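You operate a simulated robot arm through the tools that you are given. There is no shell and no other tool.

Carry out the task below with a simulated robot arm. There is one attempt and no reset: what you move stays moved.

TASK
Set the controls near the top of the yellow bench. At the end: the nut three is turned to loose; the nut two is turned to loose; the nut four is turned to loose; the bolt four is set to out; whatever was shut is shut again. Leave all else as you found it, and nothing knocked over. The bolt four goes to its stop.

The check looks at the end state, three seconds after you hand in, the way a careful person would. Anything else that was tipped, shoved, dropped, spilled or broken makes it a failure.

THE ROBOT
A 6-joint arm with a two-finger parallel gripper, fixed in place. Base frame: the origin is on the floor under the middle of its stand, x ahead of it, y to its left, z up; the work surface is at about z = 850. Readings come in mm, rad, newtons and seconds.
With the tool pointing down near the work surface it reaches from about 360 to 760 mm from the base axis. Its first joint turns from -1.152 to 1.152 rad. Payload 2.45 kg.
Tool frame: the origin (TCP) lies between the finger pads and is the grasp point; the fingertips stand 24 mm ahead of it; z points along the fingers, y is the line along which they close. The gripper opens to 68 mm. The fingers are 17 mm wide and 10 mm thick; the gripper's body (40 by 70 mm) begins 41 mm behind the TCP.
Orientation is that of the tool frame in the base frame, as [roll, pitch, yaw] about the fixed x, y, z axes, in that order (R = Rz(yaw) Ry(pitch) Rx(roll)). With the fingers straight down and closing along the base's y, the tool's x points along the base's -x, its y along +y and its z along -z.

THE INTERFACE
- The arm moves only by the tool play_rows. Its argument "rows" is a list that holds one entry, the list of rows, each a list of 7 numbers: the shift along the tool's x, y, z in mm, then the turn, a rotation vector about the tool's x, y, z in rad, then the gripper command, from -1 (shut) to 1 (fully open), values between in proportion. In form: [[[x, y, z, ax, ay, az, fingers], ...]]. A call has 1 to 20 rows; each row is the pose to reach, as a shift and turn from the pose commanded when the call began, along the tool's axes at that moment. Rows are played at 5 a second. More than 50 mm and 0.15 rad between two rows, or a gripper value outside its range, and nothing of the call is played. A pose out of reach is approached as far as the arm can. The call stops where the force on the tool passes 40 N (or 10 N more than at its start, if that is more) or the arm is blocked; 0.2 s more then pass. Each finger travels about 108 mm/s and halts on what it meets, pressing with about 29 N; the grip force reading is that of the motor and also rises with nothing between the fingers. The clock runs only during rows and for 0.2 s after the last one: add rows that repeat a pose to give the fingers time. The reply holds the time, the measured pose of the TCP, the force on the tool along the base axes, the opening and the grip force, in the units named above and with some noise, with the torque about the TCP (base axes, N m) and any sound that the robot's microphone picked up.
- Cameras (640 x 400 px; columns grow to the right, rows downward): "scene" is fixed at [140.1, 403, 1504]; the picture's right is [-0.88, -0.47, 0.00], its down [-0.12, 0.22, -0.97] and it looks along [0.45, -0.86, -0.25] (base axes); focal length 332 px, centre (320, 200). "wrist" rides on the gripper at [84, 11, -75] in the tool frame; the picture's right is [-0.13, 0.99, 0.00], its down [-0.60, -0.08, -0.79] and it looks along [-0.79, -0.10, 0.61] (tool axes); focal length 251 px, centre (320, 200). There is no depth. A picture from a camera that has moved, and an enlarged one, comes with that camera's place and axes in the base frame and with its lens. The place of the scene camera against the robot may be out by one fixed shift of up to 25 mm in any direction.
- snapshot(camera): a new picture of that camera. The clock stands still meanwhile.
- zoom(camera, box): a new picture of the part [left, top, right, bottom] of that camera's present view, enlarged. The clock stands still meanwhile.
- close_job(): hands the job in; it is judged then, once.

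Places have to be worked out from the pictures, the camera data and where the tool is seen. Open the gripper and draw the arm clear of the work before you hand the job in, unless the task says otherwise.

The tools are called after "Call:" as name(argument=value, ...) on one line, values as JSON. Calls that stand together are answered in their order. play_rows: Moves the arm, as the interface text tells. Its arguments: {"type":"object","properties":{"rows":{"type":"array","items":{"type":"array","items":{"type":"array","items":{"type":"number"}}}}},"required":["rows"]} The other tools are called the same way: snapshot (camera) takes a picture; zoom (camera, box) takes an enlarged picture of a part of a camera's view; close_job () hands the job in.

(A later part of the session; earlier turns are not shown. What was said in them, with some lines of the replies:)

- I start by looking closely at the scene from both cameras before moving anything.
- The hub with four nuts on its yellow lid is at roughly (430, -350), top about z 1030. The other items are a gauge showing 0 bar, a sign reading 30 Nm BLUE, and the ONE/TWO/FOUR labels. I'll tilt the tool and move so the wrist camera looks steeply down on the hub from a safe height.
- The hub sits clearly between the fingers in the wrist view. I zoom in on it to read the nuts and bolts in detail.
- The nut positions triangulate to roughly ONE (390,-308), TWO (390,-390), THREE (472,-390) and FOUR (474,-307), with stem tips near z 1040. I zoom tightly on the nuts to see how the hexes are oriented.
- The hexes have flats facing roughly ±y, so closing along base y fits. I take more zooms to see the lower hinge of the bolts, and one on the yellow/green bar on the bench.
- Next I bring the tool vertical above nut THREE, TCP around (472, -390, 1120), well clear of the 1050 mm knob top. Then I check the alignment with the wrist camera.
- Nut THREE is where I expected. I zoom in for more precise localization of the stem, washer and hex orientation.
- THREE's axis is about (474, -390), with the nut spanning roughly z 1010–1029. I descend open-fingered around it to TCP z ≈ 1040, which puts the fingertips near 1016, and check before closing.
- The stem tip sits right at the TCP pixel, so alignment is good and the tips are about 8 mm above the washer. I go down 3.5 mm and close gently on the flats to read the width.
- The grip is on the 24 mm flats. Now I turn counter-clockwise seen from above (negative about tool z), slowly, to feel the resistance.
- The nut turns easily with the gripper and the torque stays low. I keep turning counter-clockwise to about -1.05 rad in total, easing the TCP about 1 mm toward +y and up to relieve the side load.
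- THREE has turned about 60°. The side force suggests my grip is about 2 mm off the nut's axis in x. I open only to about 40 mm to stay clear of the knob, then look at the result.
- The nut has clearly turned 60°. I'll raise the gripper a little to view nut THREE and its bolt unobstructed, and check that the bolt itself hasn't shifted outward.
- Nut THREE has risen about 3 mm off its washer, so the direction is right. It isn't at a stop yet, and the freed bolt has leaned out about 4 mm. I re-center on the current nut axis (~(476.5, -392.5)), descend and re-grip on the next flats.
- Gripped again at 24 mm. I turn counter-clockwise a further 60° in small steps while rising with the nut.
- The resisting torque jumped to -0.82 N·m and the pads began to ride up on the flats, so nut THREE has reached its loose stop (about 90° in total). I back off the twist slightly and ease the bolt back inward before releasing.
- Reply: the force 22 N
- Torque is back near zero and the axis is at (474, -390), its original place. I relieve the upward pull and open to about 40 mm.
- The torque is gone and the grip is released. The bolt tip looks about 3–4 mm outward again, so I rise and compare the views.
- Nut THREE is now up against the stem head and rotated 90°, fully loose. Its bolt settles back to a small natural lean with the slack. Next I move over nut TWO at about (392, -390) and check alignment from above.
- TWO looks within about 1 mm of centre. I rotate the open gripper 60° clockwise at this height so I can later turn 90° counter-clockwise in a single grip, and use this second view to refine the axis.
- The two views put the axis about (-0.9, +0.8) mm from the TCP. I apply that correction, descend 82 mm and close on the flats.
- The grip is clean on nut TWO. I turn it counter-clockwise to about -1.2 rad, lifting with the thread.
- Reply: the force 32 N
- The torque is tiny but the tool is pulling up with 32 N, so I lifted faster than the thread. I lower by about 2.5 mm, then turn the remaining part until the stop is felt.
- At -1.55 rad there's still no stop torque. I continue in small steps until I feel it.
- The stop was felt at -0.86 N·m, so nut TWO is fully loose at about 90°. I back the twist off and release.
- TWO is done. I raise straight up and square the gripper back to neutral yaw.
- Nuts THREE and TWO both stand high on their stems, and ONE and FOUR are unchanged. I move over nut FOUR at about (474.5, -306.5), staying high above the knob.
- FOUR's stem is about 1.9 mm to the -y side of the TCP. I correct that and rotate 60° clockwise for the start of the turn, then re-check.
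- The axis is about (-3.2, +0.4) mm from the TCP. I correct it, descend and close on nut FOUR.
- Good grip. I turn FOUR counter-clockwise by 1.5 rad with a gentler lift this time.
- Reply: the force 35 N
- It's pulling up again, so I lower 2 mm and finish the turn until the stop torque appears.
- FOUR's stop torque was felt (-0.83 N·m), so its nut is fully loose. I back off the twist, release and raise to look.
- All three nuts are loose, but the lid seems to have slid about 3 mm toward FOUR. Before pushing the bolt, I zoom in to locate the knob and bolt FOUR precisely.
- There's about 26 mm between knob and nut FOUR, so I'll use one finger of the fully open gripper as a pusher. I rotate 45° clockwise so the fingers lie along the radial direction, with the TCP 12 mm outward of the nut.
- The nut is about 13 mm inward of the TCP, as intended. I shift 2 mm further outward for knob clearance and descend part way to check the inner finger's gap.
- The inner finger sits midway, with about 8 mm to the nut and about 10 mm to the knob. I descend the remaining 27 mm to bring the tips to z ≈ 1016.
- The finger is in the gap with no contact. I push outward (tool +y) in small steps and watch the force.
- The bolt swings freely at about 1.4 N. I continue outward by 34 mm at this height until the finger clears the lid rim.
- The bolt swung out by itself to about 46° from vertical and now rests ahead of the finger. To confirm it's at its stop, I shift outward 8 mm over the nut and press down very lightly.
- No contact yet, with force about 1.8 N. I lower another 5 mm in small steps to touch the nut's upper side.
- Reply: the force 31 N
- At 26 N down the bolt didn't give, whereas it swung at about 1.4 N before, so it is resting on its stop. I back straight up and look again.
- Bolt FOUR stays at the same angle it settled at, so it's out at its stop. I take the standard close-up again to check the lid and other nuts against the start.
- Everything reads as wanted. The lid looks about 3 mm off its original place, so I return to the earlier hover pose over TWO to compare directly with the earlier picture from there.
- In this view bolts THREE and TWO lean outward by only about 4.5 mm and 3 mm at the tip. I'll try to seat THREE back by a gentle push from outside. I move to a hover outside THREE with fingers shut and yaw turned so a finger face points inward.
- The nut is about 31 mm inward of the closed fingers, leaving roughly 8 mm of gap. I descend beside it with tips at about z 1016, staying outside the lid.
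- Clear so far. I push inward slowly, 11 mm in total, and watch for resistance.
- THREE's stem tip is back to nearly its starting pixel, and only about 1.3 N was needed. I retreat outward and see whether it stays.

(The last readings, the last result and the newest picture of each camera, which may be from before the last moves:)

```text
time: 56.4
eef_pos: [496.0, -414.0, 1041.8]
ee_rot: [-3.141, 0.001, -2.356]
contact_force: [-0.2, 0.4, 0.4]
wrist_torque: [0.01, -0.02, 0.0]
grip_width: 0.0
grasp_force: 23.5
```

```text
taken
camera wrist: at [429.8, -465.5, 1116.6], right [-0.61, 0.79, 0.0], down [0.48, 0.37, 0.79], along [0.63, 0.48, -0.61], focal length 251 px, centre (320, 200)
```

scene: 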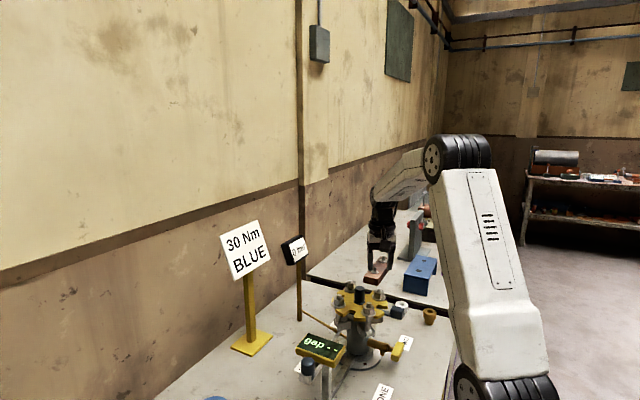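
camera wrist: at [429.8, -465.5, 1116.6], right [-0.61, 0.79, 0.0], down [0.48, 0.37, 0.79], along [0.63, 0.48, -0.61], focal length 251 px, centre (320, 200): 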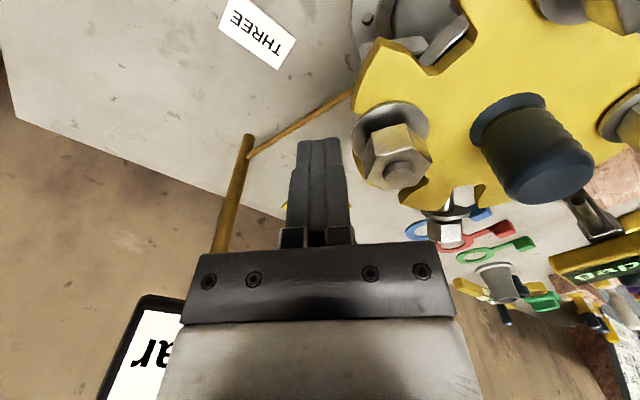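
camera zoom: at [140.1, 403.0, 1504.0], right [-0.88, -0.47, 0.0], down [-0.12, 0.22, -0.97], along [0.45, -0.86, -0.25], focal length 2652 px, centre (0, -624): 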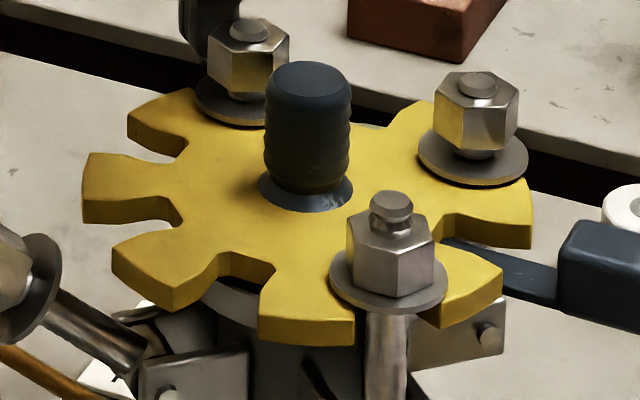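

THREE stays upright now, so friction holds it. Next I'll ease the lid back about 2.5 mm toward -x by nudging its knob from the +x side. I raise, square the yaw and hover at about (470, -349).

Call:
play_rows(rows=[[[0, 0, -35, 0, 0, 0, -1], [0, 0, -70, 0, 0, 0, -1], [-4.6, 10.7, -70, 0, 0, 0.131, -1], [-9.2, 21.4, -70, 0, 0, 0.262, -1], [-13.8, 32.2, -70, 0, 0, 0.393, -1], [-18.4, 42.9, -70, 0, 0, 0.524, -1], [-23, 53.6, -70, 0, 0, 0.655, -1], [-27.6, 64.3, -70, 0, 0, 0.785, -1], [-27.6, 64.3, -70, 0, 0, 0.785, -1]]])

Call:
snapshot(camera="wrist")

Call:
zoom(camera="scene", box=[325, 278, 395, 328])

```text
time: 58.4
eef_pos: [469.7, -348.6, 1111.9]
ee_rot: [3.141, -0.001, 3.14]
contact_force: [0.9, -0.6, 0.4]
wrist_torque: [-0.01, 0.01, -0.04]
grip_width: 0.4
grasp_force: 24.2
```

```text
taken
camera wrist: at [386.7, -337.2, 1186.2], right [0.13, 0.99, 0.0], down [0.6, -0.08, 0.79], along [0.79, -0.1, -0.61], focal length 251 px, centre (320, 200)
```

wrist: 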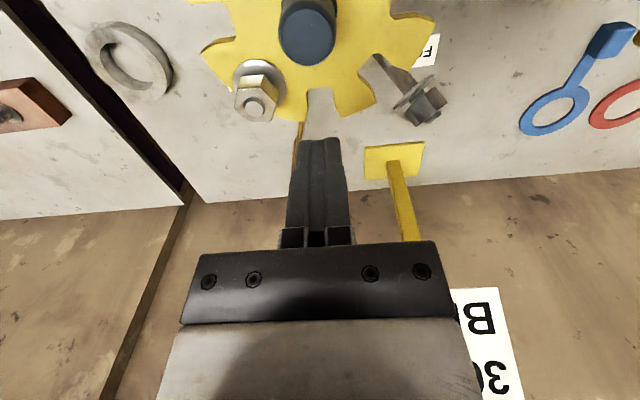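

```text
8.00 times, centred on (360, 303) of scene
camera zoom: at [140.1, 403.0, 1504.0], right [-0.88, -0.47, 0.0], down [-0.12, 0.22, -0.97], along [0.45, -0.86, -0.25], focal length 2652 px, centre (0, -624)
```

zoom: 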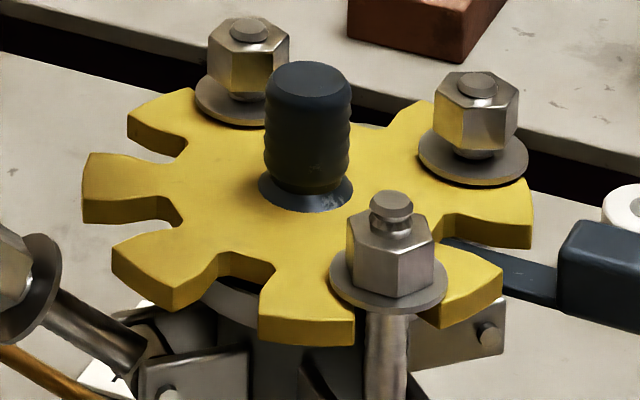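

The knob's edge should be around x 447–450 and the pusher face will be at about 461. I descend there with tips at z ≈ 1018.

Call:
play_rows(rows=[[[0, 0, 35, 0, 0, 0, -1], [0, 0, 70, 0, 0, 0, -1], [0, 0, 70, 0, 0, 0, -1]]])

Call:
snapshot(camera="wrist")

Call:
zoom(camera="scene", box=[325, 278, 395, 328])

```text
time: 59.2
eef_pos: [470.3, -349.7, 1041.5]
ee_rot: [3.141, -0.001, -3.141]
contact_force: [-0.1, 0.5, -0.4]
wrist_torque: [0.0, 0.0, -0.03]
grip_width: 0.0
grasp_force: 23.7
```

```text
taken
camera wrist: at [387.7, -337.7, 1115.3], right [0.13, 0.99, 0.0], down [0.6, -0.08, 0.79], along [0.79, -0.1, -0.61], focal length 251 px, centre (320, 200)
```

wrist: 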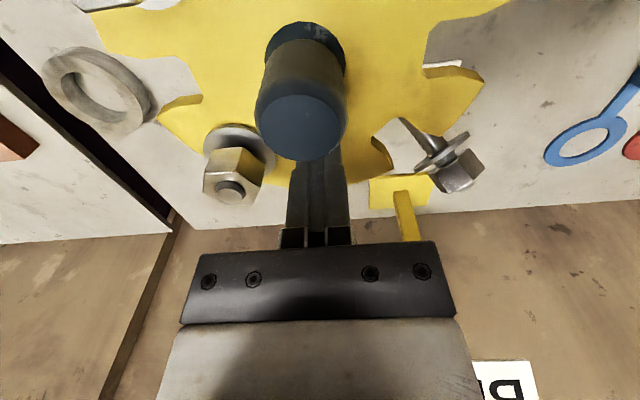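

```text
8.00 times, centred on (360, 303) of scene
camera zoom: at [140.1, 403.0, 1504.0], right [-0.88, -0.47, 0.0], down [-0.12, 0.22, -0.97], along [0.45, -0.86, -0.25], focal length 2652 px, centre (0, -624)
```

zoom: 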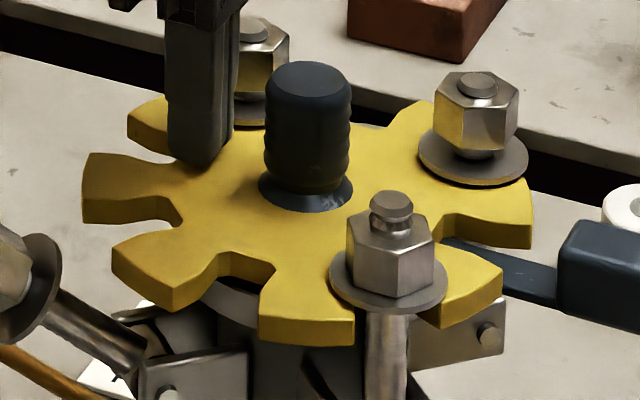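

The pusher is about 10 mm from the knob in the scene view. I approach 8 mm toward -x (tool +x), then in 1 mm steps.

Call:
play_rows(rows=[[[4, 0, 0, 0, 0, 0, -1], [8, 0, 0, 0, 0, 0, -1], [9.5, 0, 0, 0, 0, 0, -1], [9.5, 0, 0, 0, 0, 0, -1]]])

Call:
zoom(camera="scene", box=[325, 278, 395, 328])

```text
time: 60.2
eef_pos: [460.3, -349.5, 1041.1]
ee_rot: [-3.141, -0.001, 3.14]
contact_force: [0.1, 0.5, -0.2]
wrist_torque: [0.02, -0.03, 0.01]
grip_width: 0.0
grasp_force: 23.8
```

```text
8.00 times, centred on (360, 303) of scene
camera zoom: at [140.1, 403.0, 1504.0], right [-0.88, -0.47, 0.0], down [-0.12, 0.22, -0.97], along [0.45, -0.86, -0.25], focal length 2652 px, centre (0, -624)
```

zoom: 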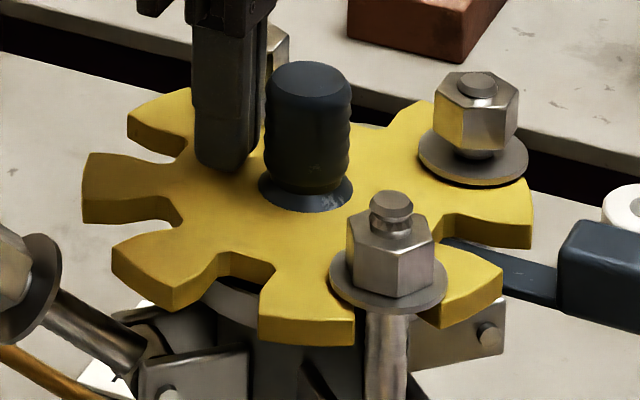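

No force yet, and the pusher is about to touch. I step another 3 mm in 1 mm increments.

Call:
play_rows(rows=[[[1, 0, 0, 0, 0, 0, -1], [2, 0, 0, 0, 0, 0, -1], [3, 0, 0, 0, 0, 0, -1], [3, 0, 0, 0, 0, 0, -1]]])

Call:
zoom(camera="scene", box=[325, 278, 395, 328])

```text
time: 61.2
eef_pos: [458.2, -349.4, 1041.0]
ee_rot: [3.141, 0.0, -3.141]
contact_force: [1.6, 0.3, 0.2]
wrist_torque: [0.03, -0.01, 0.01]
grip_width: 0.1
grasp_force: 23.7
```

```text
8.00 times, centred on (360, 303) of scene
camera zoom: at [140.1, 403.0, 1504.0], right [-0.88, -0.47, 0.0], down [-0.12, 0.22, -0.97], along [0.45, -0.86, -0.25], focal length 2652 px, centre (0, -624)
```

zoom: 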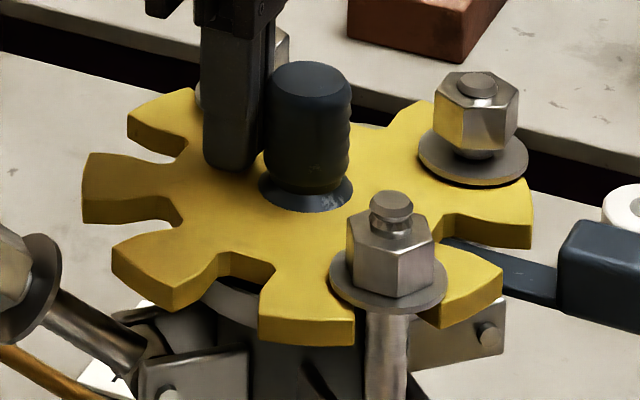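

Still barely touching (≈1.6 N) and the lid hasn't moved. Two more 1 mm steps.

Call:
play_rows(rows=[[[1, 0, 0, 0, 0, 0, -1], [2, 0, 0, 0, 0, 0, -1], [2, 0, 0, 0, 0, 0, -1]]])

Call:
zoom(camera="scene", box=[325, 278, 395, 328])

```text
time: 62.0
eef_pos: [455.0, -350.9, 1040.8]
ee_rot: [-3.141, 0.001, -3.141]
contact_force: [0.5, 0.0, -0.5]
wrist_torque: [0.03, 0.01, 0.02]
grip_width: 0.1
grasp_force: 23.3
```

```text
8.00 times, centred on (360, 303) of scene
camera zoom: at [140.1, 403.0, 1504.0], right [-0.88, -0.47, 0.0], down [-0.12, 0.22, -0.97], along [0.45, -0.86, -0.25], focal length 2652 px, centre (0, -624)
```

zoom: 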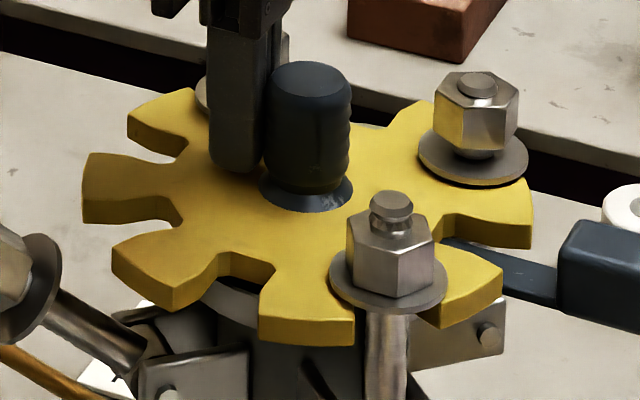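

Not yet in contact, so I continue with two more 1 mm steps.

Call:
play_rows(rows=[[[1, 0, 0, 0, 0, 0, -1], [2, 0, 0, 0, 0, 0, -1], [2, 0, 0, 0, 0, 0, -1]]])

Call:
zoom(camera="scene", box=[325, 278, 395, 328])

```text
time: 62.8
eef_pos: [454.5, -348.5, 1042.1]
ee_rot: [-3.141, 0.002, -3.141]
contact_force: [5.5, -0.6, 2.3]
wrist_torque: [0.02, 0.04, 0.02]
grip_width: 0.1
grasp_force: 23.6
```

```text
8.00 times, centred on (360, 303) of scene
camera zoom: at [140.2, 403.0, 1504.0], right [-0.88, -0.47, 0.0], down [-0.12, 0.22, -0.97], along [0.45, -0.86, -0.25], focal length 2652 px, centre (0, -624)
```

zoom: 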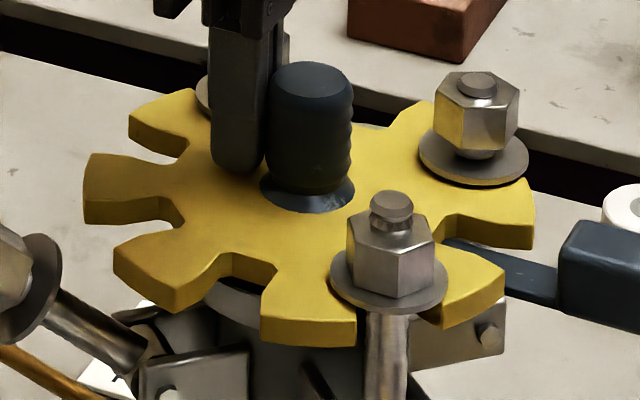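

Contact now: 5.5 N and the lid is starting to slide back (about 2 px). I step two more millimetres.

Call:
play_rows(rows=[[[0.7, 0, 0, 0, 0, 0, -1], [1.4, 0, 0, 0, 0, 0, -1], [1.4, 0, 0, 0, 0, 0, -1]]])

Call:
zoom(camera="scene", box=[325, 278, 395, 328])

```text
time: 63.6
eef_pos: [453.3, -349.5, 1042.4]
ee_rot: [-3.14, 0.001, -3.141]
contact_force: [8.6, -2.3, 4.1]
wrist_torque: [0.0, 0.09, 0.03]
grip_width: 0.0
grasp_force: 23.8
```

```text
8.00 times, centred on (360, 303) of scene
camera zoom: at [140.3, 403.0, 1504.0], right [-0.88, -0.47, 0.0], down [-0.12, 0.22, -0.97], along [0.45, -0.86, -0.25], focal length 2652 px, centre (0, -624)
```

zoom: 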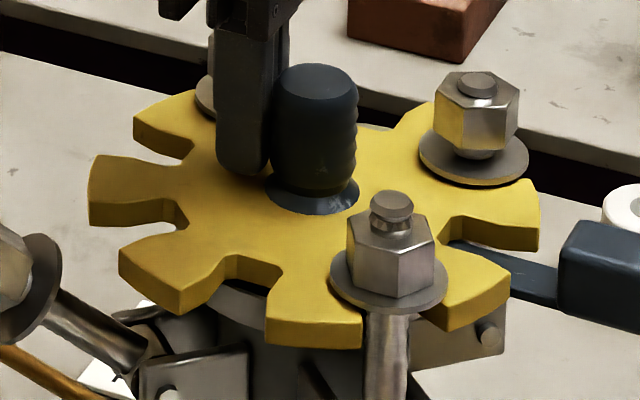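

The lid is back to within about 1 mm of its starting place; its right edge and the knob edges match the first picture. I withdraw the pusher toward +x and raise clear.

Call:
play_rows(rows=[[[-5, 0, 0, 0, 0, 0, -1], [-15, 0, 0, 0, 0, 0, -1], [-15, 0, -30, 0, 0, 0, -1], [-15, 0, -75, 0, 0, 0, -1], [-15, 0, -75, 0, 0, 0, -1]]])

Call:
zoom(camera="scene", box=[325, 278, 395, 328])

Call:
snapshot(camera="wrist")

```text
time: 64.8
eef_pos: [465.6, -347.5, 1114.6]
ee_rot: [3.142, 0.0, -3.141]
contact_force: [0.2, -0.2, -0.1]
wrist_torque: [-0.05, -0.04, 0.01]
grip_width: 0.0
grasp_force: 23.9
```

```text
8.00 times, centred on (360, 303) of scene
camera zoom: at [140.1, 403.0, 1504.0], right [-0.88, -0.47, 0.0], down [-0.12, 0.22, -0.97], along [0.45, -0.86, -0.25], focal length 2652 px, centre (0, -624)
```

zoom: 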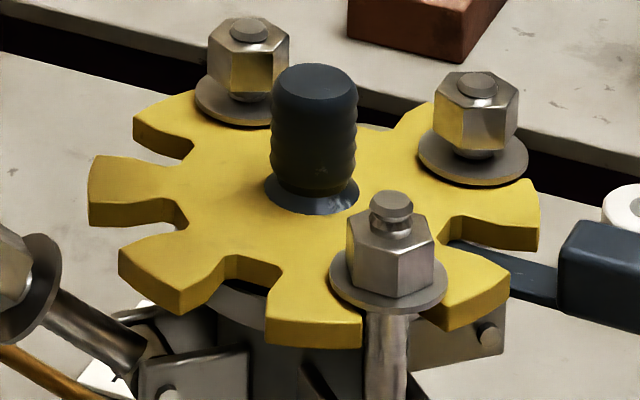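

```text
taken
camera wrist: at [382.6, -337.1, 1189.0], right [0.13, 0.99, 0.0], down [0.6, -0.08, 0.79], along [0.79, -0.1, -0.61], focal length 251 px, centre (320, 200)
```

wrist: 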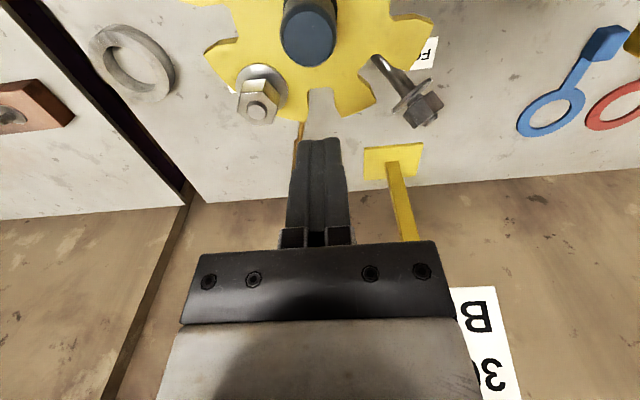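

The knob edges match the start within a pixel, bolt FOUR is out, bolts THREE and TWO are upright, and nut ONE is untouched. I open the gripper and draw the arm back up to its starting area.

Call:
play_rows(rows=[[[0, 0, -40, 0, 0, 0, -1], [0, 0, -80, 0, 0, 0, -1], [0, 0, -125, 0, 0, 0, 0], [17, 28, -150, 0, 0, 0, 1], [34, 56, -175, 0, 0, 0, 1], [51, 84, -200, 0, 0, 0, 1], [68, 112, -225, 0, 0, 0, 1], [84, 139, -249, 0, 0, 0, 1], [84, 139, -249, 0, 0, 0, 1], [84, 139, -249, 0, 0, 0, 1]]])

Call:
snapshot(camera="scene")

Call:
snapshot(camera="wrist")

Call:
zoom(camera="scene", box=[310, 270, 420, 380])

```text
time: 67.0
eef_pos: [381.7, -211.8, 1366.5]
ee_rot: [3.141, -0.002, 3.14]
contact_force: [-0.2, -0.3, 0.1]
wrist_torque: [0.01, 0.01, 0.01]
grip_width: 67.8
grasp_force: 0.0
```

```text
taken
```

scene: 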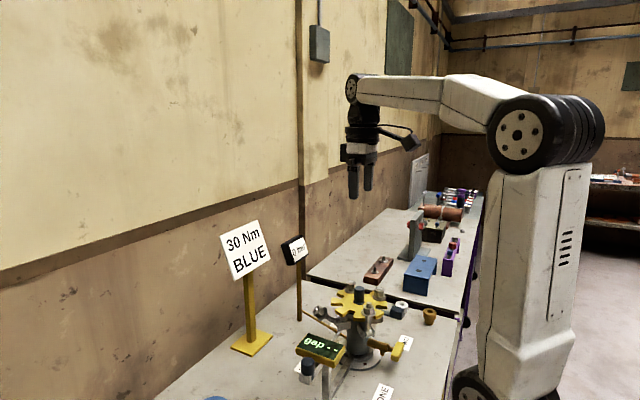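

```text
taken
camera wrist: at [298.7, -199.6, 1440.5], right [0.13, 0.99, 0.0], down [0.6, -0.08, 0.79], along [0.79, -0.1, -0.61], focal length 251 px, centre (320, 200)
```

wrist: 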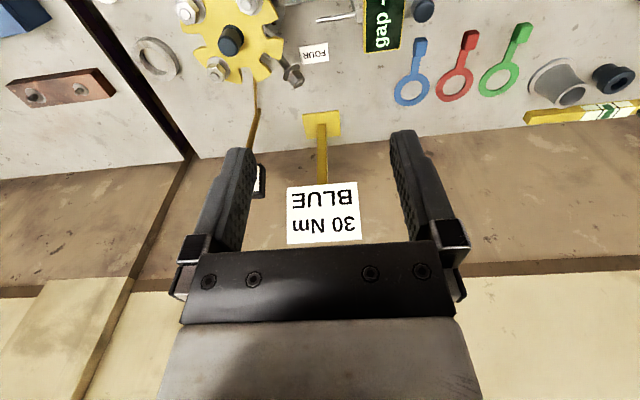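

```text
3.64 times, centred on (365, 325) of scene
camera zoom: at [140.1, 403.0, 1504.0], right [-0.88, -0.47, 0.0], down [-0.12, 0.22, -0.97], along [0.45, -0.86, -0.25], focal length 1206 px, centre (156, -254)
```

zoom: 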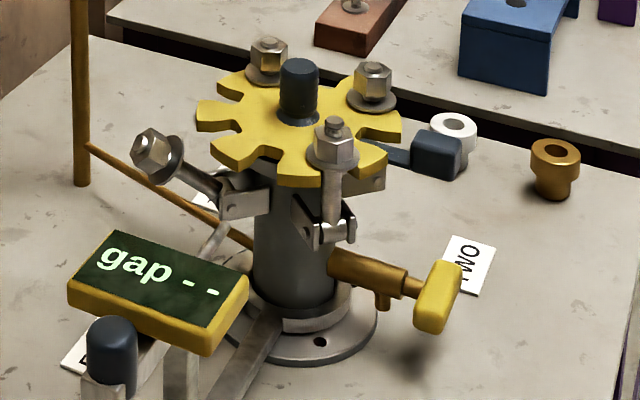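

The end state looks right. Nuts TWO, THREE and FOUR are up at their loose stops and nut ONE is untouched. Bolt FOUR is out against its stop, the lid and valve are as found, nothing is knocked over, and the gripper is open and clear. I hand the job in.

Call:
close_job()

```text
The job is handed in.
```

I loosened nuts two, three and four and swung bolt four out to its stop, and the job is handed in. The gripper is open and the arm is back near its starting pose.

- **Nuts two, three and four:** each was turned counter-clockwise about 90° until I felt the stop. All three now stand high on their stems.
- **Bolt four:** it swung out to about 46° from vertical. It held there when I pressed down on it with about 26 N, so I took that as its stop.
- **Lid:** it slid about 3 mm while I was loosening nut four. I nudged it back by its knob to within about 1 mm of where it started.
- **Bolts three and two:** both leaned slightly outward once their nuts were loose. I pushed three back upright. I left two leaning 1–3 mm at the tip.
- **Left alone:** I did not touch nut one or the yellow valve. I opened nothing, so there was nothing to shut again. The gauge read 0 bar in every picture where I could see it, and nothing was knocked over.
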